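You operate a simulated robot arm through the tools that you are given. There is no shell and no other tool. Be economical: measure what you need, move in short steps, check, and stop when the job is done.

You are at the controls of a simulated robot arm. One attempt, no reset.

Task
Put the green o-ring in the white round tub. Take the 2 small strainer basket from the top of the green bench and put it on the shelf of the green bench. Take the stained cloth pack on the top of the long steel bench and put it away on the back of the wash bench. Take the green round tub and put it on the shelf of the green bench. Put the yellow rubber insert on the front of the sample bench away on the deck in front of the motor. Put the green hook tag on the front of the sample bench away on the middle shelf of the steel rack. Put the jar that says "07:30" from the front of the sample bench on the shelf of the hose rack and the jar labelled "10:00" on the top of the long steel bench. Put one of the yellow post blocks from the top of the valve bench on the stopped sign. Put the white sample cup on the top of the valve bench away on the end of the pump shelf. Put two of the white filter bags from the top of the valve bench on the white small filter plate there. Pull the marker drawer open. The order is free. Set down upright: small strainer basket, green round tub, jar, yellow post block.

It is judged by the outcome, as a careful person would: the job done as asked, and still so three seconds after it is handed in. It fails if anything else is knocked over, pushed out of place, dropped, spilled or broken. Flat cloth is picked up by pressing the open fingertips on it (5 to 10 N) and closing them slowly along it; thin cloth reads only 2 to 8 mm in the jaws.

Robot
A 5-joint arm with a fingered hand on a trunk, on a base that drives. Base frame: it is fixed to the floor where the robot stands at the start and does not move with it; the origin is under the middle of the robot, x ahead of it, y to its left, z up; the surface under the hand at the start is at about z = 860. Readings come in mm, rad, newtons and seconds.
With the tool pointing down near the work surface it reaches from about 760 to 820 mm from the robot's upright axis, wherever it stands. Its first joint turns from -2.007 to 2.007 rad. Places, roughly: back of the wash bench (92x24 cm) [5760, 2860, 800]; deck in front of the motor (54x19 cm) [4140, -4860, 600]; end of the pump shelf (18x18 cm) [2880, 2660, 840]; green hook tag [2250, -6250, 1000]; green o-ring (6x6x2 cm) [500, -100, 900]; green round tub (15x15x15 cm) [800, -4800, 800]; jar [2250, -6250, 1000]; marker drawer [5400, 6700, 700]; middle shelf of the steel rack (140x22 cm) [7700, 2360, 960]; shelf of the green bench [600, -300, 300]; shelf of the hose rack (30x20 cm) [2680, -3260, 420]; small filter plate [2750, 4250, 750]; small strainer basket [500, 0, 1000]; stained cloth pack (17x7x4 cm) [600, -3000, 800]; stopped sign [2750, 4000, 750]; top of the long steel bench [700, -4100, 800]; white filter bag [2500, 5000, 750]; white round tub (22x22x11 cm) [700, 3200, 800]; white sample cup [2500, 4250, 750]; yellow post block (4x4x5 cm) [2400, 4000, 800]; yellow rubber insert (3x8x7 cm) [2300, -6000, 900]. The tool tilts only in the upright plane through the base axis and itself; it spins freely about its own axis. Payload 4 kg.
The TCP is the grasp point between the finger pads, 30 mm short of the fingertips. In the tool frame z runs along the fingers and y along their closing line. The gripper opens to 104 mm. The gripper's body begins 35 mm behind the TCP. The gripper is a hand of 3 fingers: y runs from the thumb to the fingers, the wrist lies at [-15, -113, -190] in the tool frame.
Orientation is told as [roll, pitch, yaw] about the base's x, y, z axes, in that order, counted from this pose: with the fingers straight down and the wrist toward the robot, the tool's x, y and z point along [0, 1, 0], [1, 0, 0] and [0, 0, -1] of the base frame.

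Tools
- The arm moves only by the tool move_arm. Its arguments are lists of equal length, an entry for each row: "offset": the shift along the tool's x, y, z in mm, a list of three; "delta_rot": the turn, a rotation vector about the tool's x, y, z in rad, a list of three. In form: {"offset": [[x, y, z], ...], "delta_rot": [[wx, wy, wz], ...]}. A call has 1 to 12 rows; each row is the pose to reach, as a shift and turn from the pose commanded when the call began, along the tool's axes at that moment. A row lasts 0.2 s, in which the tool goes at most 50 mm and 0.15 rad; a call with a longer step from one row to the next is refused whole. Where a pose cannot be reached the arm comes as near as it can. A force on the tool above 40 N (or 10 N above the force at the start of the call, whichever is more), or a blocked arm, ends the call early, and 0.2 s more pass. In this call time passes only in rows, and 0.2 s behind the last. The reply holds the time, the measured pose of the TCP, the force on the tool along the base axes, the opening and the grip force, in the units named above and with some noise, with the torque about the TCP (base axes, N m) and any sound that the robot's microphone picked up.
- Cameras (640 x 400 px; columns grow to the right, rows downward): "scene" is now at [17.8, 126.9, 1351.3]; the picture's right is [-0.51, -0.86, 0.00], its down [-0.39, 0.23, -0.89] and it looks along [0.77, -0.46, -0.45] (base axes); focal length 244 px, centre (320, 200). "wrist" rides on the gripper at [64, -94, -117] in the tool frame; the picture's right is [-0.72, 0.33, -0.61], its down [-0.64, -0.65, 0.40] and it looks along [-0.27, 0.68, 0.68] (tool axes); focal length 238 px, centre (320, 200).
- grab_frame(camera): a new picture of that camera. The clock stands still meanwhile.
- raise_lower(by): slides the trunk up (or, below 0, down) by that many mm; the arm and the scene camera ride with it, the base frame stays. It gives what a move gives, with no picture.
- drive_base(legs): drives the robot by 1 to 6 legs, each [ahead, turn to the left] in mm and rad, along the robot's own axes; the way and the turn of a leg run together, so that a leg with both is an arc; at most 1500 mm and 3.142 rad a leg. The arm and the cameras ride along, it lands a little off, and it stops where it bumps. It gives what a move gives.
- curl_fingers(index, middle, thumb_bend, thumb_turn): sets how far each is bent, from 0 (flat) to 1 (curled in); at 0.3 the hand is open as for a grip, at 0.7 the pads meet at the TCP. One left out holds its place. A second passes; each finger stops where it meets its share of the squeeze, and holds until it gets a number again. It is the only way to open and close the hand. It gives what a move gives, with no picture; readings hold the bend of each and the force on the fingers (four entries, about 0 where the hand has none), thumb and palm. thumb_turn goes from beside the hand (0) to across from the fingers (1), as for a grip.
- aim_head(pan, tilt): turns the head with the scene camera to pan (to the left, within 2.705 rad either way) and tilt (down, from -0.506 to 1.204), counted from straight ahead of the robot. It gives what a move gives.
- locate(camera, pixels): for up to 12 pixels [column, row] of the newest picture of that camera ("zoom" is the newest enlarged one), the place [x, y, z] in the base frame of the surface seen there, good to about 3 mm. The clock stands still meanwhile.
- enlarge(camera, box): a new picture of the part [left, top, right, bottom] of that camera's present view, enlarged. The clock stands still meanwhile.
- finish_job(): hands the job in; it is judged then, once.

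Work in short steps. Measure before you move; look again where a grasp or a placing could have gone wrong, and mend it. You have 385 turns and 360 pictures in all, those below and enlarged ones among them. Open the gripper and draw the arm clear of the work before you hand the job in, unless the task says otherwise.

The tools are called after "Request:" as name(argument=value, ...) on one line, values as JSON. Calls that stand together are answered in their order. move_arm: Moves the arm, as the interface text tells. Its arguments: {"type":"object","properties":{"offset":{"type":"array","items":{"type":"array","items":{"type":"number"}}},"delta_rot":{"type":"array","items":{"type":"array","items":{"type":"number"}}}},"required":["offset","delta_rot"]} The other tools are called the same way: raise_lower (by) slides the trunk up or down; curl_fingers (index, middle, thumb_bend, thumb_turn) moves the fingers one by one; drive_base (legs) drives the base; aim_head (pan, tilt) turns the head that bears the scene camera; grab_frame (camera) takes a picture; locate (camera, pixels) gives the place of the surface under pixels of a picture; enlarge (camera, box) takes an enlarged picture of a part of a camera's view; finish_job () hands the job in.

At the start:

```text
clock: 0.0
tcp_pos: [329.8, 18.2, 1275.0]
tool_rot: [0.005, -0.001, 0.003]
ft_force: [0.9, -0.4, 0.4]
torque: [-0.01, -0.03, 0.03]
grip_width: 103.7
grip_force: 0.1
shape: jaw
bend: [0.3, 0.3, 0.3, 0.98]
finger forces: [0.0, 0.1, 0.1, 0.0, 0.1, 0.0]
trunk travel left (down, up): [-365.0, 625.0]
robot x, y, heading: [-3.7, -2.8, 0.001]
head pan, tilt: [-0.536, 0.466]
```

scene: 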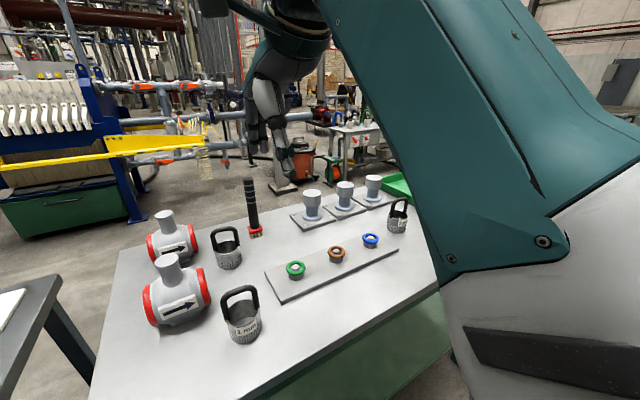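
wrist: 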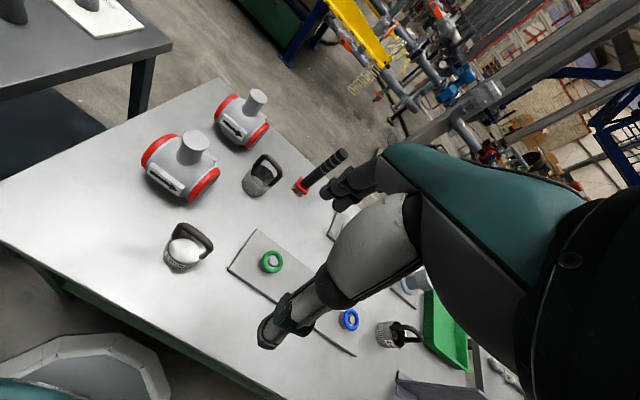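

The scene picture shows three strainer baskets, near (242,315), (228,248) and (397,215). I'll enlarge them to read the labels.

Request:
enlarge(camera="scene", box=[130, 160, 450, 360])

Request:
enlarge(camera="wrist", box=[120, 140, 440, 380])

```text
2.00 times, centred on (290, 260) of scene
```

zoom: 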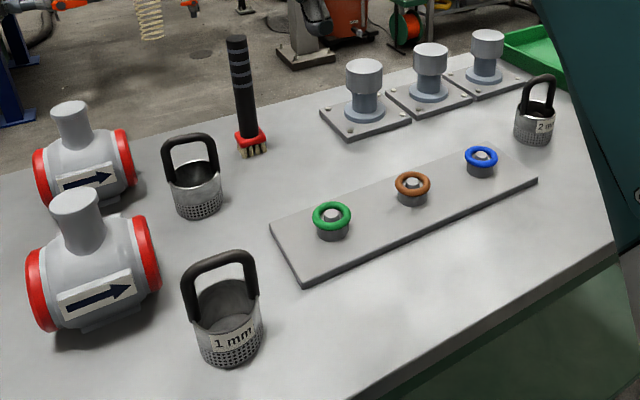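

```text
1.67 times, centred on (280, 260) of wrist
```

zoom: 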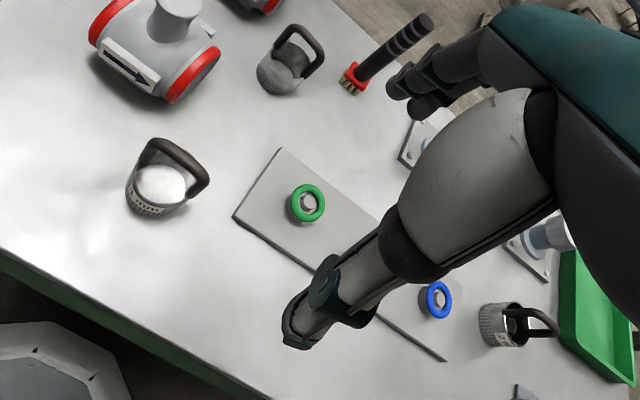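

The basket marked "2 mm" is the right one, at about (397,222). I'll locate it, the o-ring and the table corners.

Request:
locate(camera="scene", pixels=[[398, 226], [401, 199], [393, 208], [407, 210], [295, 262], [287, 270], [305, 267], [296, 279], [296, 267], [116, 250], [100, 390], [425, 260]])

Request:
locate(camera="wrist", pixels=[[180, 255], [262, 180], [272, 261], [385, 335], [407, 330], [349, 320], [10, 240], [235, 380], [420, 370], [90, 380], [225, 85], [500, 390]])

```text
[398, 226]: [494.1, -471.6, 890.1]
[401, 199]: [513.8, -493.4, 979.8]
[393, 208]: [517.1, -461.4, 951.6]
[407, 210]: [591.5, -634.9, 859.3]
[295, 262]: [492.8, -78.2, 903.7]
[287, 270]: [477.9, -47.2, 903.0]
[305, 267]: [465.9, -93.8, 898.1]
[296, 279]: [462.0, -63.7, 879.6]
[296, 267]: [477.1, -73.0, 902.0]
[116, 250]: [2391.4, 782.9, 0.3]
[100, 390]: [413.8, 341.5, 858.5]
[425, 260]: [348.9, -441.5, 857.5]
```

```text
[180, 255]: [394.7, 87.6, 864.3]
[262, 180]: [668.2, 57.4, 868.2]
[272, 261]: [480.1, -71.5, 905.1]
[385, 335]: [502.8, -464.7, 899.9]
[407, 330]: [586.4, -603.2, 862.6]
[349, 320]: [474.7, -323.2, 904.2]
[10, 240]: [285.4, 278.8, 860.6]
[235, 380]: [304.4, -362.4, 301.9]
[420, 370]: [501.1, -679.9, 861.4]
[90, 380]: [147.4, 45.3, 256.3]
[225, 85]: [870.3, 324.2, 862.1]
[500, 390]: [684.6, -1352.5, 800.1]
```

Before driving I'll check the space behind the robot with the head.

Request:
aim_head(pan=2.6, tilt=0.35)

Request:
grab_frame(camera="scene")

Request:
aim_head(pan=1.2, tilt=0.35)

Request:
grab_frame(camera="scene")

Request:
aim_head(pan=-1.6, tilt=0.35)

Request:
grab_frame(camera="scene")

Request:
aim_head(pan=-2.7, tilt=0.35)

Request:
grab_frame(camera="scene")

```text
clock: 2.7
tcp_pos: [330.8, 18.6, 1273.2]
tool_rot: [0.007, 0.0, 0.003]
ft_force: [0.0, -0.2, 0.1]
torque: [0.01, -0.02, 0.0]
grip_width: 103.9
grip_force: 0.1
shape: jaw
bend: [0.3, 0.3, 0.3, 0.98]
finger forces: [0.1, 0.0, 0.0, 0.1, 0.1, 0.0]
trunk travel left (down, up): [-365.0, 625.0]
robot x, y, heading: [-2.5, 1.5, 0.004]
head pan, tilt: [2.601, 0.351]
```

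```text
355 pictures are left
```

scene: 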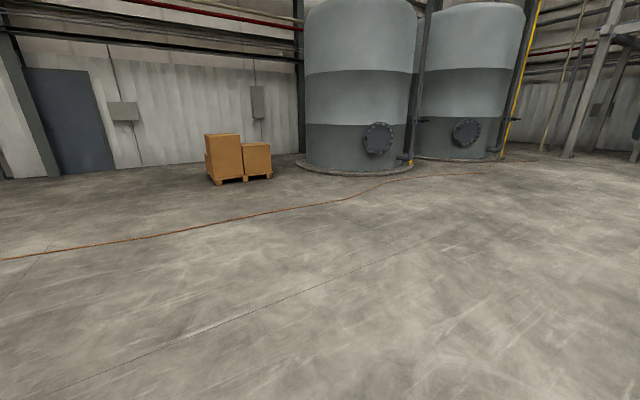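

```text
clock: 4.2
tcp_pos: [329.7, 17.9, 1274.5]
tool_rot: [0.003, -0.001, 0.003]
ft_force: [-0.2, -0.8, -0.1]
torque: [-0.06, 0.01, -0.01]
grip_width: 103.5
grip_force: 0.1
shape: jaw
bend: [0.3, 0.3, 0.3, 0.98]
finger forces: [0.0, 0.1, 0.1, 0.0, 0.0, 0.1]
trunk travel left (down, up): [-365.0, 625.0]
robot x, y, heading: [1.2, 0.6, -0.002]
head pan, tilt: [1.201, 0.351]
```

```text
354 pictures are left
```

scene: 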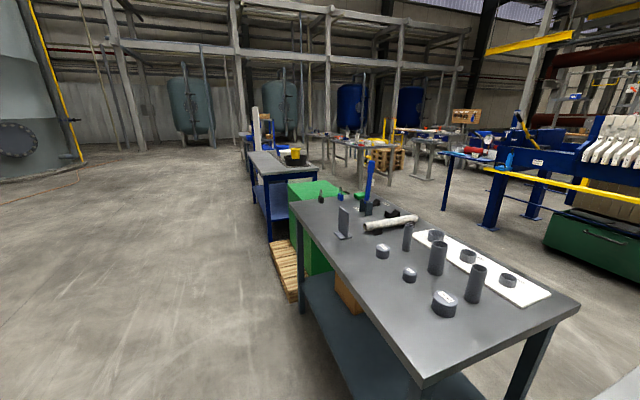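

```text
clock: 6.7
tcp_pos: [328.9, 18.9, 1274.7]
tool_rot: [0.005, 0.0, 0.003]
ft_force: [0.7, 0.4, 0.9]
torque: [-0.01, -0.01, 0.02]
grip_width: 103.6
grip_force: 0.1
shape: jaw
bend: [0.3, 0.3, 0.3, 0.98]
finger forces: [0.0, 0.1, 0.1, 0.0, 0.0, 0.0]
trunk travel left (down, up): [-365.0, 625.0]
robot x, y, heading: [-0.5, 2.7, -0.002]
head pan, tilt: [-1.6, 0.351]
```

```text
353 pictures are left
```

scene: 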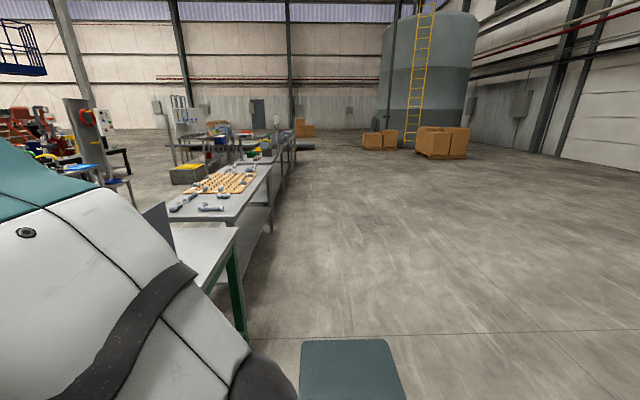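

```text
clock: 8.0
tcp_pos: [330.2, 18.8, 1273.2]
tool_rot: [0.004, 0.002, 0.003]
ft_force: [0.3, -0.4, 0.2]
torque: [-0.04, 0.03, -0.01]
grip_width: 103.7
grip_force: 0.1
shape: jaw
bend: [0.3, 0.3, 0.3, 0.98]
finger forces: [0.0, 0.0, 0.1, 0.0, 0.0, 0.0]
trunk travel left (down, up): [-365.0, 625.0]
robot x, y, heading: [1.9, 1.5, 0.002]
head pan, tilt: [-2.7, 0.351]
```

```text
352 pictures are left
```

scene: 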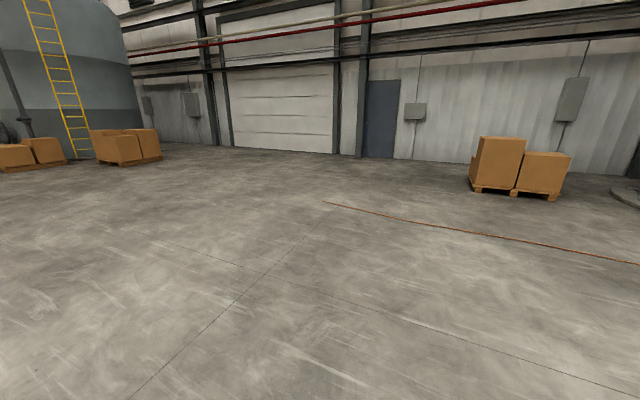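

The floor behind is free, and the benches stand in a row along y. I'll back up 130 mm so the basket lies about 790 mm from the axis, then look at it.

Request:
drive_base(legs=[[-130, 0]])

Request:
aim_head(pan=-0.45, tilt=0.6)

Request:
grab_frame(camera="scene")

```text
clock: 9.3
tcp_pos: [199.3, 18.4, 1273.8]
tool_rot: [0.006, 0.0, 0.003]
ft_force: [-1.3, 0.9, 0.4]
torque: [-0.01, 0.0, -0.01]
grip_width: 103.8
grip_force: 0.1
shape: jaw
bend: [0.3, 0.3, 0.3, 0.98]
finger forces: [0.0, 0.1, 0.0, 0.0, 0.1, 0.1]
trunk travel left (down, up): [-365.0, 625.0]
robot x, y, heading: [-132.3, -3.2, -0.001]
head pan, tilt: [-2.7, 0.351]
```

```text
clock: 11.4
tcp_pos: [199.5, 18.5, 1276.4]
tool_rot: [0.005, -0.001, 0.002]
ft_force: [0.0, 0.8, 0.5]
torque: [0.0, 0.0, 0.03]
grip_width: 103.5
grip_force: 0.0
shape: jaw
bend: [0.3, 0.3, 0.3, 0.98]
finger forces: [0.1, 0.0, 0.1, 0.1, 0.1, 0.0]
trunk travel left (down, up): [-365.0, 625.0]
robot x, y, heading: [-132.1, 1.2, -0.002]
head pan, tilt: [-0.45, 0.6]
```

```text
351 pictures are left
```

scene: 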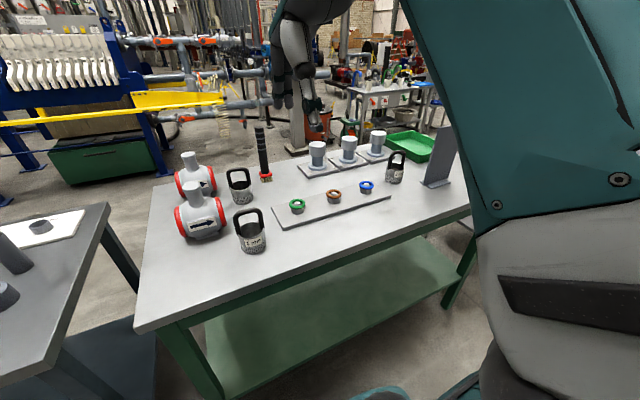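

The green shelf is clear. I'll locate its edges, the bench's front edge, and details of the basket.

Request:
locate(camera="scene", pixels=[[225, 390], [440, 285], [400, 250], [220, 325], [135, 332], [470, 208], [450, 280], [397, 153], [391, 160], [404, 162], [394, 178], [455, 250]])

Request:
enlarge(camera="scene", box=[340, 120, 468, 200])

```text
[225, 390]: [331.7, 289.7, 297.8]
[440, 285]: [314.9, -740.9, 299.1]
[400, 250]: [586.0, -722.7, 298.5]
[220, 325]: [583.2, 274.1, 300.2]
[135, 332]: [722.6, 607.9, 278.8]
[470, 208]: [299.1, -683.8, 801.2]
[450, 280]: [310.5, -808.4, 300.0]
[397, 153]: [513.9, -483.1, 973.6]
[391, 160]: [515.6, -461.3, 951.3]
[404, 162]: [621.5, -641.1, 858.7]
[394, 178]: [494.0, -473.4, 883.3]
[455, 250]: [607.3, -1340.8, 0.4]
```

```text
5.00 times, centred on (404, 160) of scene
```

zoom: 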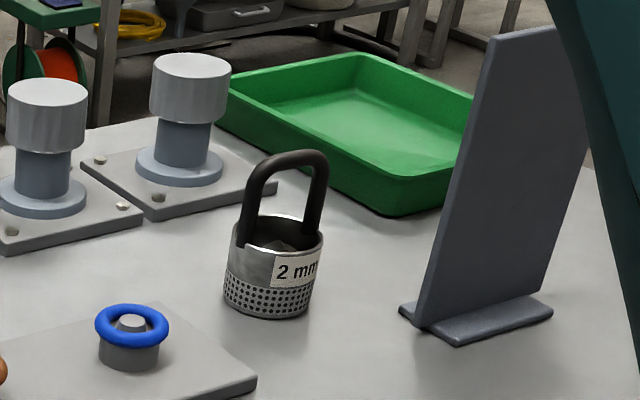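

Measuring the handle's legs in the enlarged view.

Request:
locate(camera="zoom", pixels=[[250, 210], [315, 205], [287, 156], [265, 165], [310, 160], [270, 312], [232, 260], [320, 265], [275, 262], [285, 240]])

```text
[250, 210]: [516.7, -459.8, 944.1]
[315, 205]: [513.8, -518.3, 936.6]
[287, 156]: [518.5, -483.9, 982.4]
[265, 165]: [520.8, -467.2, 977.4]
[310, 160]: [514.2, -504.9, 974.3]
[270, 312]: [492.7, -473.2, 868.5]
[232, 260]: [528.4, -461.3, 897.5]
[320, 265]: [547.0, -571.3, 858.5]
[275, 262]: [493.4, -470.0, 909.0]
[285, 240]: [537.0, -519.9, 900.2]
```

The handle bar runs along y, with its top at about (518,-487,980). With the default yaw the jaws close along x, which suits it. I'll swing the open hand above it at a safe height.

Request:
move_arm(offset=[[-42, 27, 0], [-84, 53, 0], [-126, 80, 0], [-168, 107, 0], [-210, 133, 0], [-252, 160, 0], [-294, 187, 0], [-336, 213, 0], [-378, 240, 0], [-420, 267, 0], [-462, 293, 0], [-504, 320, 0]], delta_rot=[[0, 0, 0], [0, 0, 0], [0, 0, 0], [0, 0, 0], [0, 0, 0], [0, 0, 0], [0, 0, 0], [0, 0, 0], [0, 0, 0], [0, 0, 0], [0, 0, 0], [0, 0, 0]])

Request:
grab_frame(camera="scene")

Request:
grab_frame(camera="wrist")

```text
clock: 14.0
tcp_pos: [457.7, -250.5, 1157.0]
tool_rot: [-0.209, 0.075, -0.153]
ft_force: [-0.3, -0.2, 0.1]
torque: [-0.04, 0.0, 0.03]
grip_width: 103.9
grip_force: 0.1
shape: jaw
bend: [0.3, 0.3, 0.3, 0.98]
finger forces: [0.1, 0.1, 0.1, 0.1, 0.1, 0.0]
out of reach, approached as far as the arm can: row 1, 2, 3, 4, 5, 6, 7, 8, 9, 10, 11, 12
trunk travel left (down, up): [-365.0, 625.0]
robot x, y, heading: [-130.4, 0.2, -0.002]
head pan, tilt: [-0.45, 0.6]
```

```text
349 pictures are left
```

scene: 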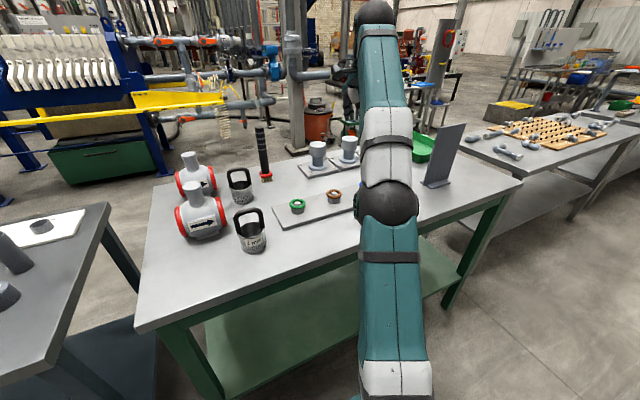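

```text
348 pictures are left
```

wrist: 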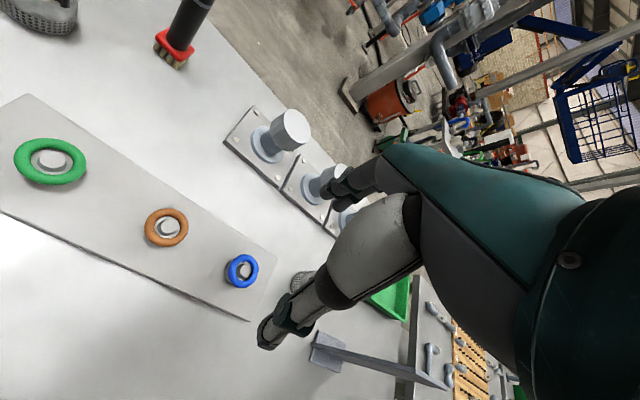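

The arm could not hold the tool straight down that high and far out. I'll command 150 mm along the tool axis, which is safely above everything, to see how it tracks.

Request:
move_arm(offset=[[0, 0, 50], [0, 0, 100], [0, 0, 150]], delta_rot=[[0, 0, 0], [0, 0, 0], [0, 0, 0]])

```text
clock: 14.8
tcp_pos: [448.3, -266.5, 1008.3]
tool_rot: [-0.223, 0.078, -0.168]
ft_force: [-0.1, 0.4, 0.4]
torque: [0.03, -0.01, -0.03]
grip_width: 103.8
grip_force: 0.0
shape: jaw
bend: [0.3, 0.3, 0.3, 0.98]
finger forces: [0.0, 0.0, 0.0, 0.1, 0.0, 0.1]
out of reach, approached as far as the arm can: row 2, 3
trunk travel left (down, up): [-365.0, 625.0]
robot x, y, heading: [-132.6, -3.0, -0.001]
head pan, tilt: [-0.45, 0.6]
```

The command restarts from the pose actually reached. Next I'll go above the handle and turn the tool upright, where reach should be about 790 mm.

Request:
move_arm(offset=[[-35, 17, -2], [-70, 34, -3], [-106, 51, -5], [-142, 69, -6], [-177, 86, -8], [-212, 103, -9]], delta_rot=[[-0.013, 0.037, -0.028], [-0.026, 0.074, -0.056], [-0.039, 0.111, -0.084], [-0.052, 0.148, -0.112], [-0.065, 0.185, -0.14], [-0.078, 0.223, -0.168]])

Request:
grab_frame(camera="scene")

Request:
grab_frame(camera="wrist")

```text
clock: 16.2
tcp_pos: [529.2, -334.4, 1019.4]
tool_rot: [-0.228, 0.123, -0.169]
ft_force: [0.5, 0.0, 0.2]
torque: [0.03, 0.01, -0.03]
grip_width: 103.8
grip_force: 0.0
shape: jaw
bend: [0.3, 0.3, 0.3, 0.98]
finger forces: [0.1, 0.0, 0.1, 0.0, 0.1, 0.0]
out of reach, approached as far as the arm can: row 1, 2, 3, 4, 5, 6
trunk travel left (down, up): [-365.0, 625.0]
robot x, y, heading: [-132.3, 3.4, 0.001]
head pan, tilt: [-0.45, 0.6]
```

```text
347 pictures are left
```

scene: 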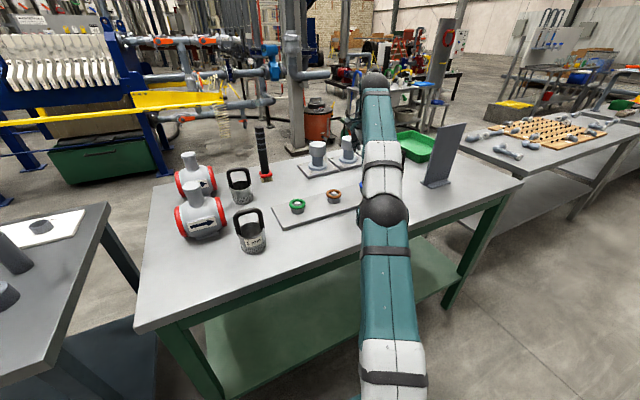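

```text
346 pictures are left
```

wrist: 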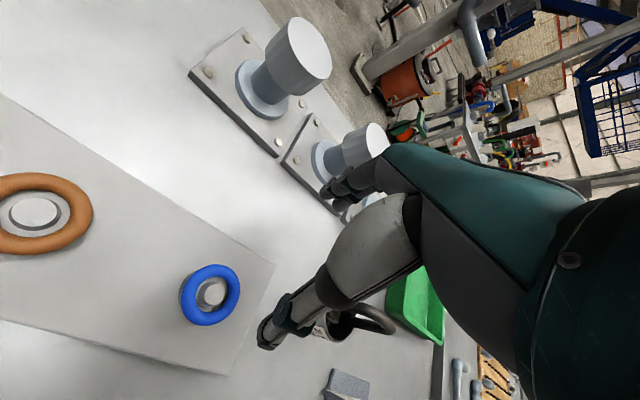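

The tool tilts sideways when its yaw differs from the arm's radial direction, so the spin axis seems coupled to the hand's lean. I'll test this by aligning the yaw with the arm.

Request:
move_arm(offset=[[0, 0, -10], [0, 0, -20], [0, 0, -30], [0, 0, -30]], delta_rot=[[-0.03, 0.057, 0.09], [-0.06, 0.114, 0.18], [-0.09, 0.17, 0.27], [-0.123, 0.228, 0.36]])

```text
clock: 17.2
tcp_pos: [532.1, -330.1, 1047.8]
tool_rot: [-0.009, -0.047, -0.51]
ft_force: [-0.3, -0.1, 0.1]
torque: [-0.01, -0.04, 0.0]
grip_width: 103.6
grip_force: 0.0
shape: jaw
bend: [0.3, 0.3, 0.3, 0.98]
finger forces: [0.0, 0.0, 0.0, 0.0, 0.1, 0.0]
trunk travel left (down, up): [-365.0, 625.0]
robot x, y, heading: [-129.8, -2.4, -0.002]
head pan, tilt: [-0.45, 0.6]
```

Aligned works. Next is a test of pure spin about the tool axis.

Request:
move_arm(offset=[[0, 0, 0], [0, 0, 0], [0, 0, 0], [0, 0, 0]], delta_rot=[[0, 0, 0.12], [0, 0, 0.24], [0, 0, 0.36], [0, 0, 0.48]])

```text
clock: 18.2
tcp_pos: [476.9, -406.0, 1047.0]
tool_rot: [0.165, -0.006, -0.877]
ft_force: [-0.2, 0.0, 0.0]
torque: [0.02, 0.01, 0.05]
grip_width: 103.6
grip_force: 0.1
shape: jaw
bend: [0.3, 0.3, 0.3, 0.98]
finger forces: [0.1, 0.0, 0.0, 0.0, 0.2, 0.0]
out of reach, approached as far as the arm can: row 1, 2, 3, 4
trunk travel left (down, up): [-365.0, 625.0]
robot x, y, heading: [-131.6, 3.7, -0.001]
head pan, tilt: [-0.45, 0.6]
```

The spin is coupled, so I'll set the closing direction by where the base stands, with the tool yaw equal to the arm direction. I'll raise the trunk for clearance and drive to (-270,-488), square to the handle.

Request:
raise_lower(by=200)

Request:
drive_base(legs=[[-140, 0], [0, -1.571], [488, 0], [0, 1.571]])

```text
clock: 20.4
tcp_pos: [479.4, -405.1, 1248.2]
tool_rot: [0.163, -0.004, -0.874]
ft_force: [0.3, -0.3, -0.2]
torque: [0.01, 0.0, 0.0]
grip_width: 104.0
grip_force: 0.1
shape: jaw
bend: [0.3, 0.3, 0.3, 0.98]
finger forces: [0.0, 0.0, 0.1, 0.0, 0.0, 0.1]
trunk travel left (down, up): [-565.0, 425.0]
robot x, y, heading: [-130.4, 0.8, 0.002]
head pan, tilt: [-0.45, 0.6]
```

```text
clock: 31.9
tcp_pos: [314.1, -897.7, 1246.8]
tool_rot: [0.162, -0.005, -0.892]
ft_force: [-0.4, -0.8, 0.3]
torque: [-0.02, -0.02, 0.04]
grip_width: 103.9
grip_force: 0.1
shape: jaw
bend: [0.3, 0.3, 0.3, 0.98]
finger forces: [0.0, 0.0, 0.1, 0.0, 0.0, 0.1]
trunk travel left (down, up): [-565.0, 425.0]
robot x, y, heading: [-291.4, -483.3, -0.02]
head pan, tilt: [-0.45, 0.6]
```

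Now at (-291,-483). I'll swing the arm round to point along +x above the handle, yaw 0, at z 1130.

Request:
move_arm(offset=[[39, -19, 18], [79, -38, 37], [118, -58, 55], [157, -77, 73], [197, -96, 92], [236, -115, 110], [275, -134, 128], [314, -154, 146], [354, -173, 165], [393, -192, 183]], delta_rot=[[0.007, -0.016, -0.089], [0.014, -0.032, -0.178], [0.021, -0.048, -0.267], [0.028, -0.064, -0.356], [0.035, -0.08, -0.445], [0.042, -0.096, -0.534], [0.049, -0.112, -0.623], [0.056, -0.128, -0.712], [0.063, -0.144, -0.801], [0.07, -0.16, -0.89]])

Request:
grab_frame(camera="wrist")

```text
clock: 34.1
tcp_pos: [519.5, -485.8, 1127.4]
tool_rot: [-0.019, -0.002, 0.0]
ft_force: [-0.2, 0.0, 0.0]
torque: [-0.02, 0.01, 0.0]
grip_width: 103.8
grip_force: 0.0
shape: jaw
bend: [0.3, 0.3, 0.3, 0.98]
finger forces: [0.1, 0.0, 0.0, 0.0, 0.1, 0.0]
trunk travel left (down, up): [-565.0, 425.0]
robot x, y, heading: [-285.3, -481.7, -0.021]
head pan, tilt: [-0.45, 0.6]
```

```text
345 pictures are left
```

wrist: 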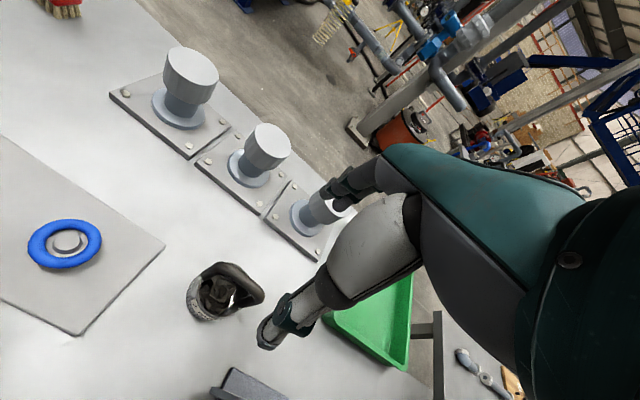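

The tool is upright at (519.5,-486,1127). I'll measure the handle again from the wrist view.

Request:
enlarge(camera="wrist", box=[150, 230, 310, 350])

Request:
locate(camera="wrist", pixels=[[230, 266], [245, 271], [258, 282], [262, 293], [204, 318], [195, 292]])

```text
3.33 times, centred on (230, 290) of wrist
```

zoom: 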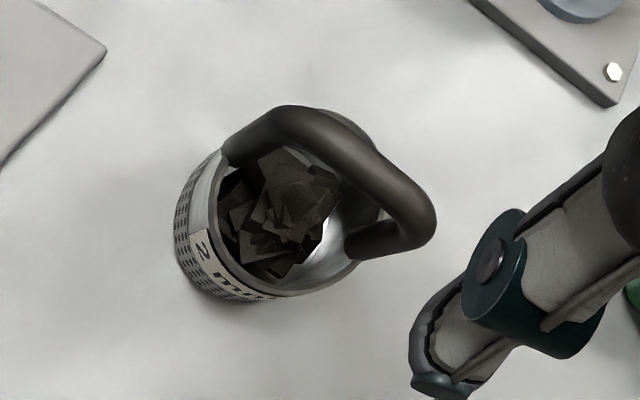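

```text
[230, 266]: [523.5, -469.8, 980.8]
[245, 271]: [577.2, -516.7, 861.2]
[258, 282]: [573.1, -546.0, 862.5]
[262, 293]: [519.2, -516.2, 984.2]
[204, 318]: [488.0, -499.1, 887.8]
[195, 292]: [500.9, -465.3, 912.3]
```

The bar is centred at (521,-490,984), right under the TCP. I'll lower the trunk 155 mm so the pads straddle it.

Request:
raise_lower(by=-155)

Request:
grab_frame(camera="wrist")

```text
clock: 35.9
tcp_pos: [520.6, -486.9, 973.1]
tool_rot: [-0.015, -0.002, -0.001]
ft_force: [0.8, -0.5, 0.4]
torque: [-0.03, 0.04, -0.01]
grip_width: 104.0
grip_force: 0.0
shape: jaw
bend: [0.3, 0.3, 0.3, 0.98]
finger forces: [0.1, 0.1, 0.1, 0.0, 0.0, 0.1]
trunk travel left (down, up): [-410.0, 580.0]
robot x, y, heading: [-287.3, -483.9, -0.018]
head pan, tilt: [-0.45, 0.6]
```

```text
343 pictures are left
```

wrist: 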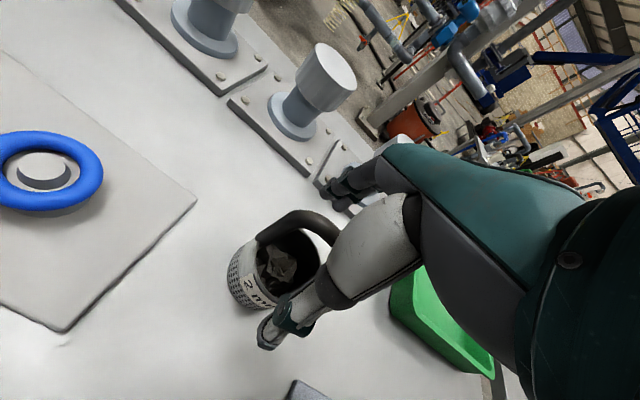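

The handle passes between the fingers and thumb. Closing the hand.

Request:
curl_fingers(index=0.7, middle=0.7, thumb_bend=0.7)

Request:
grab_frame(camera="wrist")

```text
clock: 36.9
tcp_pos: [520.2, -486.4, 972.8]
tool_rot: [-0.014, -0.002, -0.001]
ft_force: [-0.2, -0.3, 1.0]
torque: [0.0, 0.0, 0.01]
grip_width: 1.5
grip_force: 0.1
shape: fingers
bend: [0.7, 0.7, 0.7, 0.98]
finger forces: [0.0, 0.0, 0.0, 0.0, 0.0, 0.0]
trunk travel left (down, up): [-410.0, 580.0]
robot x, y, heading: [-288.2, -482.3, -0.017]
head pan, tilt: [-0.45, 0.6]
```

```text
342 pictures are left
```

wrist: 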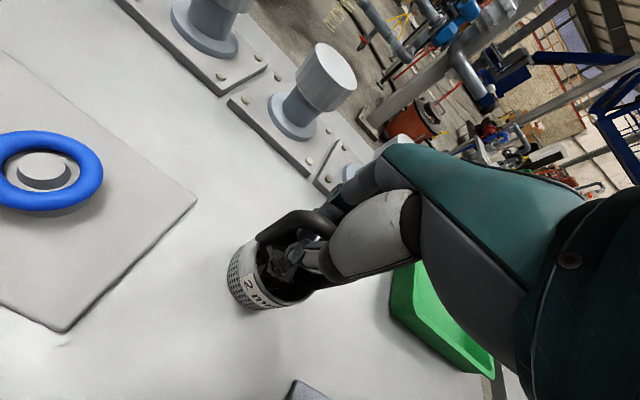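

The fingers met below the bar without gripping it (1.5 mm, 0 N), so the bar sits in the arch above the pads. I'll open, rise 10 mm and close again.

Request:
curl_fingers(index=0.35, middle=0.35, thumb_bend=0.35)

Request:
raise_lower(by=8)

Request:
curl_fingers(index=0.7, middle=0.7, thumb_bend=0.7)

Request:
enlarge(camera="wrist", box=[190, 180, 390, 330])

```text
clock: 37.9
tcp_pos: [519.6, -487.1, 972.1]
tool_rot: [-0.014, -0.001, -0.002]
ft_force: [-0.3, 0.5, -0.2]
torque: [0.01, -0.02, 0.01]
grip_width: 90.4
grip_force: 0.0
shape: fingers
bend: [0.35, 0.35, 0.35, 0.98]
finger forces: [0.0, 0.0, 0.0, 0.0, 0.0, 0.1]
trunk travel left (down, up): [-410.0, 580.0]
robot x, y, heading: [-287.3, -481.8, -0.018]
head pan, tilt: [-0.45, 0.6]
```

```text
clock: 38.5
tcp_pos: [520.6, -486.5, 981.5]
tool_rot: [-0.017, -0.002, -0.002]
ft_force: [0.7, -0.2, 0.0]
torque: [-0.03, 0.01, 0.03]
grip_width: 89.9
grip_force: 0.1
shape: fingers
bend: [0.35, 0.35, 0.35, 0.98]
finger forces: [0.0, 0.1, 0.1, 0.1, 0.0, 0.0]
trunk travel left (down, up): [-418.0, 572.0]
robot x, y, heading: [-289.7, -483.5, -0.019]
head pan, tilt: [-0.45, 0.6]
```

```text
clock: 39.5
tcp_pos: [519.6, -485.9, 980.8]
tool_rot: [-0.017, -0.002, -0.001]
ft_force: [0.1, 0.1, -0.1]
torque: [0.02, 0.02, 0.01]
grip_width: 1.9
grip_force: 0.0
shape: fingers
bend: [0.7, 0.7, 0.7, 0.98]
finger forces: [0.2, 0.0, 0.0, 0.0, 0.0, 0.0]
trunk travel left (down, up): [-418.0, 572.0]
robot x, y, heading: [-286.6, -481.7, -0.018]
head pan, tilt: [-0.45, 0.6]
```

```text
2.67 times, centred on (290, 255) of wrist
```

zoom: 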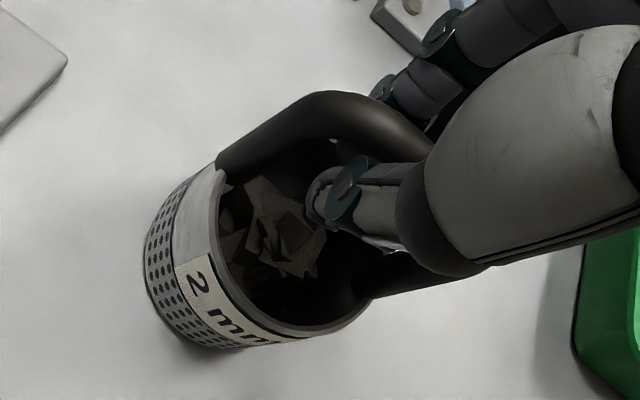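

Nothing is squeezed yet, though the bar may be caged. I'll raise 12 mm and watch the force.

Request:
raise_lower(by=12)

Request:
enlarge(camera="wrist", box=[190, 180, 390, 330])

Request:
enlarge(camera="scene", box=[240, 100, 400, 200])

```text
clock: 40.1
tcp_pos: [519.3, -486.8, 992.8]
tool_rot: [-0.016, 0.001, -0.002]
ft_force: [0.0, -0.7, -2.2]
torque: [0.02, -0.03, -0.01]
grip_width: 2.4
grip_force: 1.3
shape: fingers
bend: [0.69, 0.7, 0.69, 0.97]
finger forces: [0.8, 0.1, 0.0, 0.0, 0.9, 0.1]
trunk travel left (down, up): [-430.0, 560.0]
robot x, y, heading: [-287.6, -484.4, -0.019]
head pan, tilt: [-0.45, 0.6]
```

```text
2.67 times, centred on (290, 255) of wrist
```

zoom: 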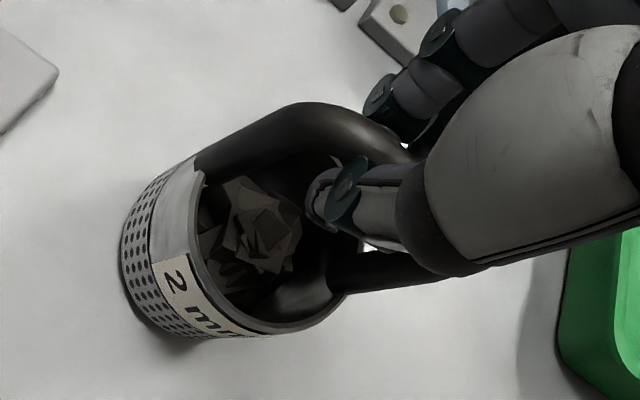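

```text
4.00 times, centred on (320, 150) of scene
```

zoom: 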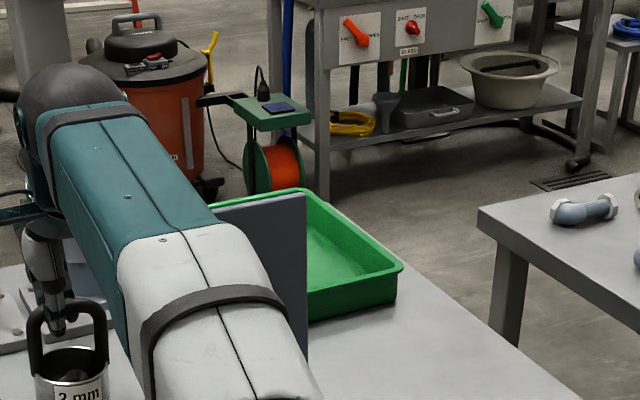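

The bar now rests on the closed fingers (2.2 N of load). I'll lift 40 mm more and see whether it hangs securely.

Request:
raise_lower(by=40)

Request:
grab_frame(camera="wrist")

Request:
enlarge(camera="scene", box=[200, 80, 360, 180])

```text
clock: 40.9
tcp_pos: [518.7, -487.3, 1032.9]
tool_rot: [-0.015, 0.001, -0.002]
ft_force: [-0.2, -0.5, -1.4]
torque: [0.03, 0.02, -0.01]
grip_width: 2.1
grip_force: 0.8
shape: fingers
bend: [0.69, 0.7, 0.69, 0.97]
finger forces: [0.8, 0.6, 0.0, 0.0, 0.9, 0.0]
trunk travel left (down, up): [-470.0, 520.0]
robot x, y, heading: [-285.4, -483.2, -0.022]
head pan, tilt: [-0.45, 0.6]
```

```text
338 pictures are left
```

wrist: 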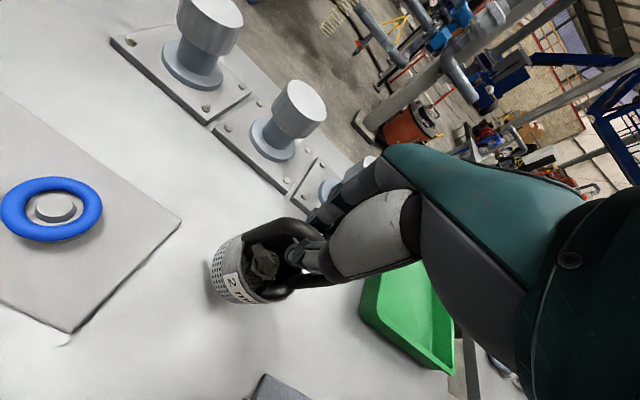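

```text
4.00 times, centred on (280, 130) of scene
```

zoom: 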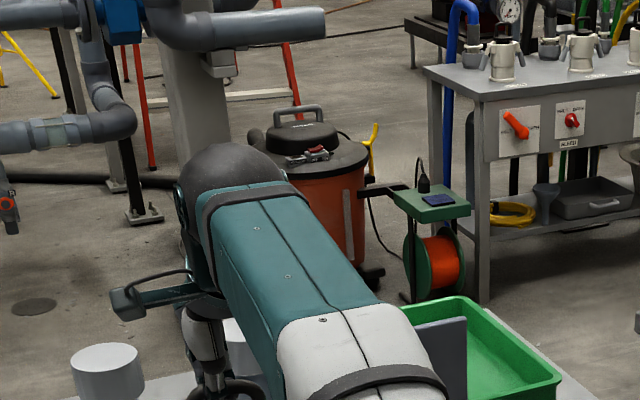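

The basket hangs level from the hooked fingers. I'll back off 380 mm clear of the bench, lower the trunk fully, then look at the arm and shelf geometry.

Request:
drive_base(legs=[[-380, 0]])

Request:
raise_lower(by=-470)

Request:
grab_frame(camera="scene")

Request:
grab_frame(camera="wrist")

```text
clock: 43.3
tcp_pos: [139.9, -485.0, 1032.7]
tool_rot: [-0.016, -0.001, -0.009]
ft_force: [-0.4, 0.8, -1.6]
torque: [0.03, 0.0, -0.02]
grip_width: 2.4
grip_force: 1.1
shape: fingers
bend: [0.69, 0.7, 0.69, 0.97]
finger forces: [0.8, 0.5, 0.0, 0.0, 0.8, 0.0]
trunk travel left (down, up): [-470.0, 520.0]
robot x, y, heading: [-666.8, -471.5, -0.026]
head pan, tilt: [-0.45, 0.6]
```

```text
refused: -470 is not a number from -400 to 400
```

```text
336 pictures are left
```

scene: 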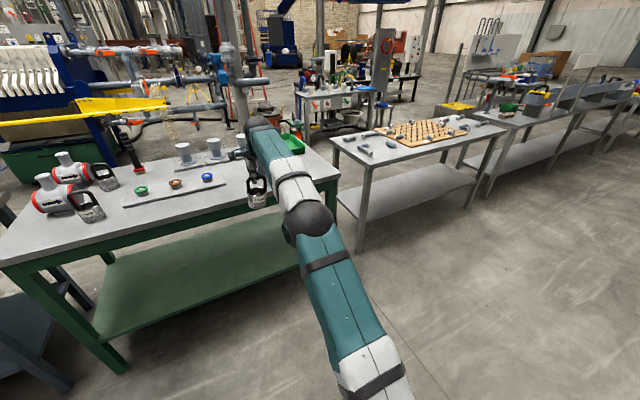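

```text
335 pictures are left
```

wrist: 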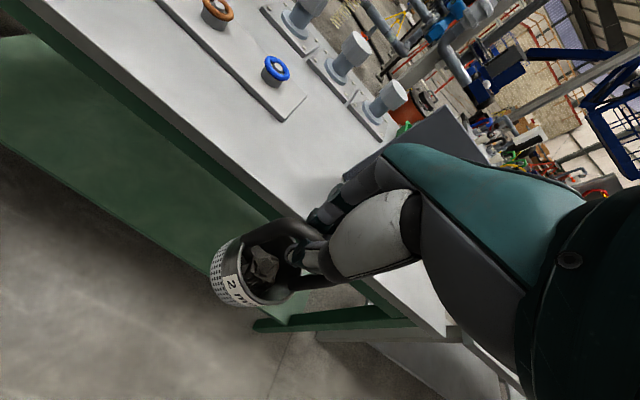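

The basket hangs fine. I'll locate the arm's elbow, wrist and shoulder points and the front edges of the shelf and bench.

Request:
locate(camera="scene", pixels=[[312, 222], [262, 122], [372, 375], [335, 290], [290, 170], [200, 306], [200, 309], [270, 277], [200, 235], [250, 218], [270, 235], [325, 195]])

Request:
raise_lower(by=-400)

Request:
raise_lower(by=-70)

```text
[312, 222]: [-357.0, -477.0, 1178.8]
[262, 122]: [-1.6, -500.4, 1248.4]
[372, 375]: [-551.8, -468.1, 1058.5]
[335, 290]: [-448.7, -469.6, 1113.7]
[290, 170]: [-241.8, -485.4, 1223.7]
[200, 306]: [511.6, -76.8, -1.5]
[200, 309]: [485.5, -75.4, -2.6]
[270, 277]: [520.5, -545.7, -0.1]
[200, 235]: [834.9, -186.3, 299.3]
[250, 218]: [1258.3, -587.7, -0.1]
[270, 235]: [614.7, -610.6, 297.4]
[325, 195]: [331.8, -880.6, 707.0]
```

```text
clock: 47.1
tcp_pos: [140.1, -485.1, 632.8]
tool_rot: [-0.015, -0.002, -0.011]
ft_force: [0.3, 0.5, -1.7]
torque: [0.02, -0.03, 0.0]
grip_width: 2.6
grip_force: 1.3
shape: fingers
bend: [0.69, 0.7, 0.69, 0.97]
finger forces: [0.8, 0.5, 0.1, 0.0, 0.9, 0.0]
trunk travel left (down, up): [-70.0, 920.0]
robot x, y, heading: [-669.5, -471.0, -0.028]
head pan, tilt: [-0.45, 0.6]
```

```text
clock: 48.2
tcp_pos: [139.6, -485.0, 563.0]
tool_rot: [-0.017, -0.001, -0.012]
ft_force: [0.0, 0.2, -1.5]
torque: [0.04, -0.01, -0.02]
grip_width: 2.6
grip_force: 0.7
shape: fingers
bend: [0.69, 0.7, 0.69, 0.97]
finger forces: [0.8, 0.5, 0.1, 0.0, 1.0, 0.1]
trunk travel left (down, up): [0.0, 990.0]
robot x, y, heading: [-667.0, -472.6, -0.027]
head pan, tilt: [-0.45, 0.6]
```

The trunk is at its lowest. Before going in over the shelf I'll lower the arm 110 mm in free space, keeping the tool upright.

Request:
move_arm(offset=[[0, 0, 37], [0, 0, 74], [0, 0, 110]], delta_rot=[[0, 0, 0], [0, 0, 0], [0, 0, 0]])

Request:
grab_frame(camera="wrist")

Request:
grab_frame(camera="scene")

```text
clock: 49.0
tcp_pos: [137.4, -488.4, 451.3]
tool_rot: [-0.017, -0.001, -0.012]
ft_force: [-0.1, -0.1, -1.1]
torque: [-0.03, 0.0, -0.02]
grip_width: 2.5
grip_force: 1.4
shape: fingers
bend: [0.69, 0.7, 0.69, 0.97]
finger forces: [0.9, 0.5, 0.0, 0.0, 0.8, 0.1]
trunk travel left (down, up): [0.0, 990.0]
robot x, y, heading: [-668.2, -470.0, -0.031]
head pan, tilt: [-0.45, 0.6]
```

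```text
334 pictures are left
```

wrist: 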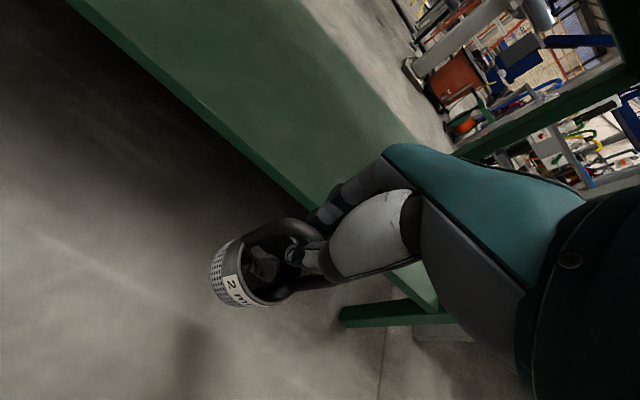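

```text
333 pictures are left
```

scene: 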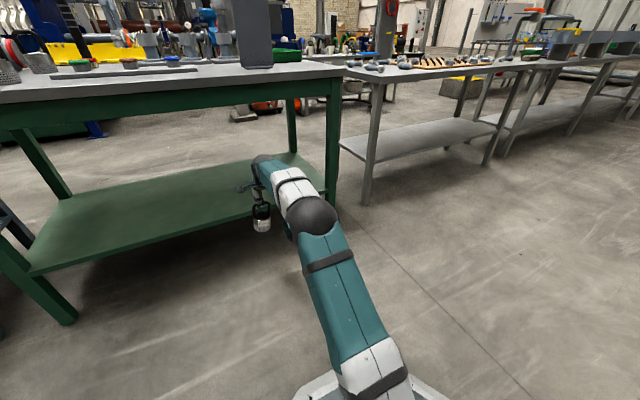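

Reached z 451 with the tool upright. Locating the shelf's front edge, the bench legs and the arm's height.

Request:
locate(camera="scene", pixels=[[240, 205], [240, 212], [120, 242], [200, 222], [333, 140], [320, 90], [262, 160], [312, 212], [261, 230], [300, 165]])

Request:
locate(camera="wrist", pixels=[[285, 180], [320, 170], [200, 100], [410, 270], [232, 300]])

```text
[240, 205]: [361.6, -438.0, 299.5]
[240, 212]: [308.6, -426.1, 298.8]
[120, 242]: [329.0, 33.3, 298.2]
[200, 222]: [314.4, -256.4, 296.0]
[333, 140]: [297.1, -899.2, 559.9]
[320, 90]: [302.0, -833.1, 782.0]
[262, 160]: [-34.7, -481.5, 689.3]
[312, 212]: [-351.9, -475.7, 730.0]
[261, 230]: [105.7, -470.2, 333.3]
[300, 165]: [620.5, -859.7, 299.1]
```

```text
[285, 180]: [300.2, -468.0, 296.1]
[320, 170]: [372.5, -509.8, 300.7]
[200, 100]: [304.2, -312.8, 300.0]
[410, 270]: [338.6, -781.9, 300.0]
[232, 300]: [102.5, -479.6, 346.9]
```

The shelf edge is at x=300, and the forearm top (690–730) clears the apron (782). Driving ahead 290 mm takes the basket in over the shelf.

Request:
drive_base(legs=[[290, 0]])

Request:
move_arm(offset=[[0, 0, 8], [0, 0, 16], [0, 0, 22]], delta_rot=[[0, 0, 0], [0, 0, 0], [0, 0, 0]])

Request:
grab_frame(camera="wrist")

Request:
enlarge(camera="scene", box=[160, 100, 320, 200])

```text
clock: 51.0
tcp_pos: [422.7, -495.3, 450.7]
tool_rot: [-0.018, -0.003, -0.013]
ft_force: [-0.1, 0.9, -2.0]
torque: [0.0, 0.01, -0.02]
grip_width: 2.7
grip_force: 1.2
shape: fingers
bend: [0.69, 0.7, 0.69, 0.97]
finger forces: [0.7, 0.5, 0.0, 0.1, 1.0, 0.0]
trunk travel left (down, up): [0.0, 990.0]
robot x, y, heading: [-384.3, -487.5, -0.025]
head pan, tilt: [-0.45, 0.6]
```

```text
clock: 51.8
tcp_pos: [424.3, -496.4, 430.1]
tool_rot: [-0.017, -0.003, -0.011]
ft_force: [-0.7, 0.0, 0.5]
torque: [0.01, -0.03, -0.02]
grip_width: 2.3
grip_force: 0.5
shape: fingers
bend: [0.7, 0.7, 0.7, 0.97]
finger forces: [0.4, 0.1, 0.0, 0.1, 0.0, 0.0]
trunk travel left (down, up): [0.0, 990.0]
robot x, y, heading: [-380.3, -482.2, -0.027]
head pan, tilt: [-0.45, 0.6]
```

```text
332 pictures are left
```

wrist: 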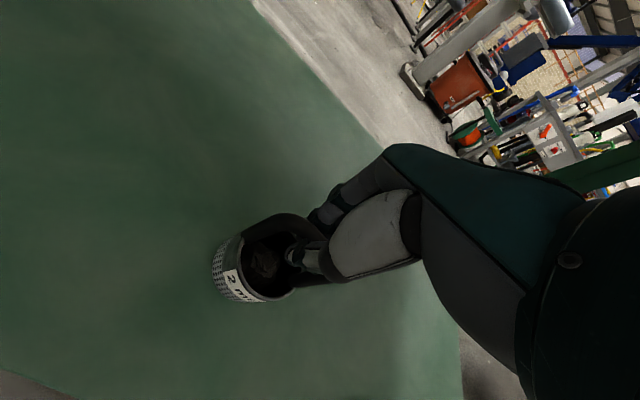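

```text
4.00 times, centred on (240, 150) of scene
```

zoom: 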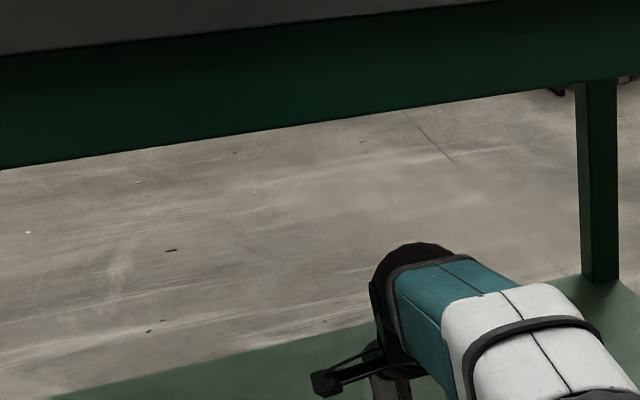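

The weight has gone onto the shelf. I'll lower 5 mm more, open, rise 70 mm and look.

Request:
move_arm(offset=[[0, 0, 5]], delta_rot=[[0, 0, 0]])

Request:
curl_fingers(index=0.3, middle=0.3, thumb_bend=0.3)

Request:
grab_frame(camera="wrist")

```text
clock: 52.2
tcp_pos: [422.7, -497.0, 426.7]
tool_rot: [-0.016, -0.001, -0.012]
ft_force: [0.5, -1.0, -0.4]
torque: [-0.03, 0.01, 0.0]
grip_width: 1.5
grip_force: 0.0
shape: fingers
bend: [0.7, 0.7, 0.7, 0.97]
finger forces: [0.2, 0.1, 0.0, 0.1, 0.0, 0.0]
trunk travel left (down, up): [0.0, 990.0]
robot x, y, heading: [-380.8, -482.7, -0.029]
head pan, tilt: [-0.45, 0.6]
```

```text
clock: 53.2
tcp_pos: [423.3, -496.2, 425.3]
tool_rot: [-0.018, -0.002, -0.012]
ft_force: [-1.0, -0.6, -0.2]
torque: [0.01, -0.01, -0.03]
grip_width: 102.4
grip_force: 0.1
shape: fingers
bend: [0.3, 0.3, 0.3, 0.97]
finger forces: [0.1, 0.0, 0.0, 0.1, 0.0, 0.0]
trunk travel left (down, up): [0.0, 990.0]
robot x, y, heading: [-378.5, -484.2, -0.029]
head pan, tilt: [-0.45, 0.6]
```

```text
330 pictures are left
```

wrist: 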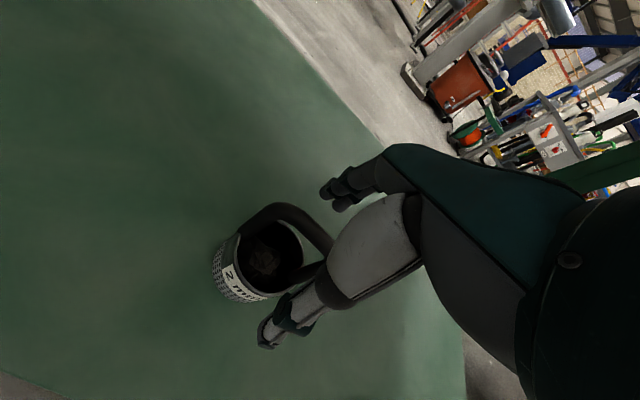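

The basket stands upright with the hand open around its handle. Rising 72 mm, then backing out.

Request:
move_arm(offset=[[0, 0, -36], [0, 0, -72]], delta_rot=[[0, 0, 0], [0, 0, 0]])

Request:
drive_base(legs=[[-420, 0]])

Request:
grab_frame(camera="scene")

```text
clock: 53.8
tcp_pos: [422.8, -494.1, 495.4]
tool_rot: [-0.018, 0.0, -0.013]
ft_force: [-0.3, -0.6, 0.3]
torque: [0.02, 0.0, -0.02]
grip_width: 102.9
grip_force: 0.0
shape: fingers
bend: [0.3, 0.3, 0.3, 0.97]
finger forces: [0.1, 0.0, 0.2, 0.1, 0.0, 0.0]
trunk travel left (down, up): [0.0, 990.0]
robot x, y, heading: [-379.0, -486.1, -0.028]
head pan, tilt: [-0.45, 0.6]
```

```text
clock: 56.4
tcp_pos: [-2.3, -484.0, 495.7]
tool_rot: [-0.017, -0.002, -0.016]
ft_force: [0.3, 0.7, -0.4]
torque: [0.01, 0.0, -0.04]
grip_width: 102.7
grip_force: 0.0
shape: fingers
bend: [0.3, 0.3, 0.3, 0.97]
finger forces: [0.1, 0.0, 0.0, 0.1, 0.1, 0.0]
trunk travel left (down, up): [0.0, 990.0]
robot x, y, heading: [-802.6, -469.3, -0.033]
head pan, tilt: [-0.45, 0.6]
```

```text
329 pictures are left
```

scene: 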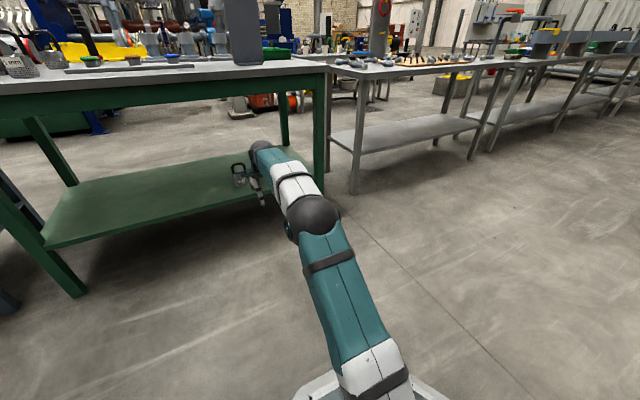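

The 2 mm basket stands upright on the shelf at (238,175). Next is the green o-ring: I'll raise the trunk well clear and drive to stand square in front of it at about (-320,-72).

Request:
raise_lower(by=400)

Request:
raise_lower(by=300)

Request:
drive_base(legs=[[0, 0.72], [625, 0], [0, -0.69]])

Request:
grab_frame(camera="wrist")

```text
clock: 60.2
tcp_pos: [-3.0, -484.3, 896.2]
tool_rot: [-0.018, -0.001, -0.017]
ft_force: [0.1, -0.2, -0.2]
torque: [-0.03, -0.02, 0.01]
grip_width: 102.8
grip_force: 0.0
shape: fingers
bend: [0.3, 0.3, 0.3, 0.97]
finger forces: [0.1, 0.1, 0.1, 0.0, 0.0, 0.0]
trunk travel left (down, up): [-400.0, 590.0]
robot x, y, heading: [-805.5, -467.2, -0.03]
head pan, tilt: [-0.45, 0.6]
```

```text
clock: 63.2
tcp_pos: [-3.0, -484.6, 1193.8]
tool_rot: [-0.018, -0.002, -0.016]
ft_force: [0.3, -0.3, 0.3]
torque: [0.02, 0.0, 0.0]
grip_width: 102.8
grip_force: 0.0
shape: fingers
bend: [0.3, 0.3, 0.3, 0.97]
finger forces: [0.0, 0.0, 0.0, 0.0, 0.0, 0.1]
trunk travel left (down, up): [-700.0, 290.0]
robot x, y, heading: [-808.4, -469.3, -0.031]
head pan, tilt: [-0.45, 0.6]
```

```text
clock: 70.6
tcp_pos: [479.8, -62.6, 1195.6]
tool_rot: [-0.018, -0.001, 0.011]
ft_force: [0.5, -0.7, 0.2]
torque: [0.03, 0.02, 0.0]
grip_width: 102.8
grip_force: 0.1
shape: fingers
bend: [0.3, 0.3, 0.3, 0.97]
finger forces: [0.0, 0.0, 0.0, 0.1, 0.1, 0.0]
trunk travel left (down, up): [-700.0, 290.0]
robot x, y, heading: [-323.8, -65.5, -0.007]
head pan, tilt: [-0.45, 0.6]
```

```text
328 pictures are left
```

wrist: 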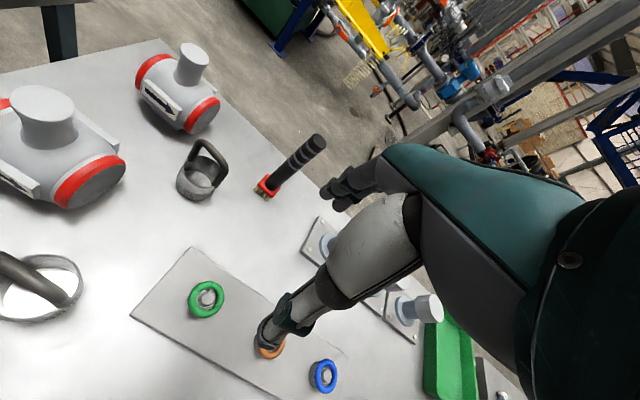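

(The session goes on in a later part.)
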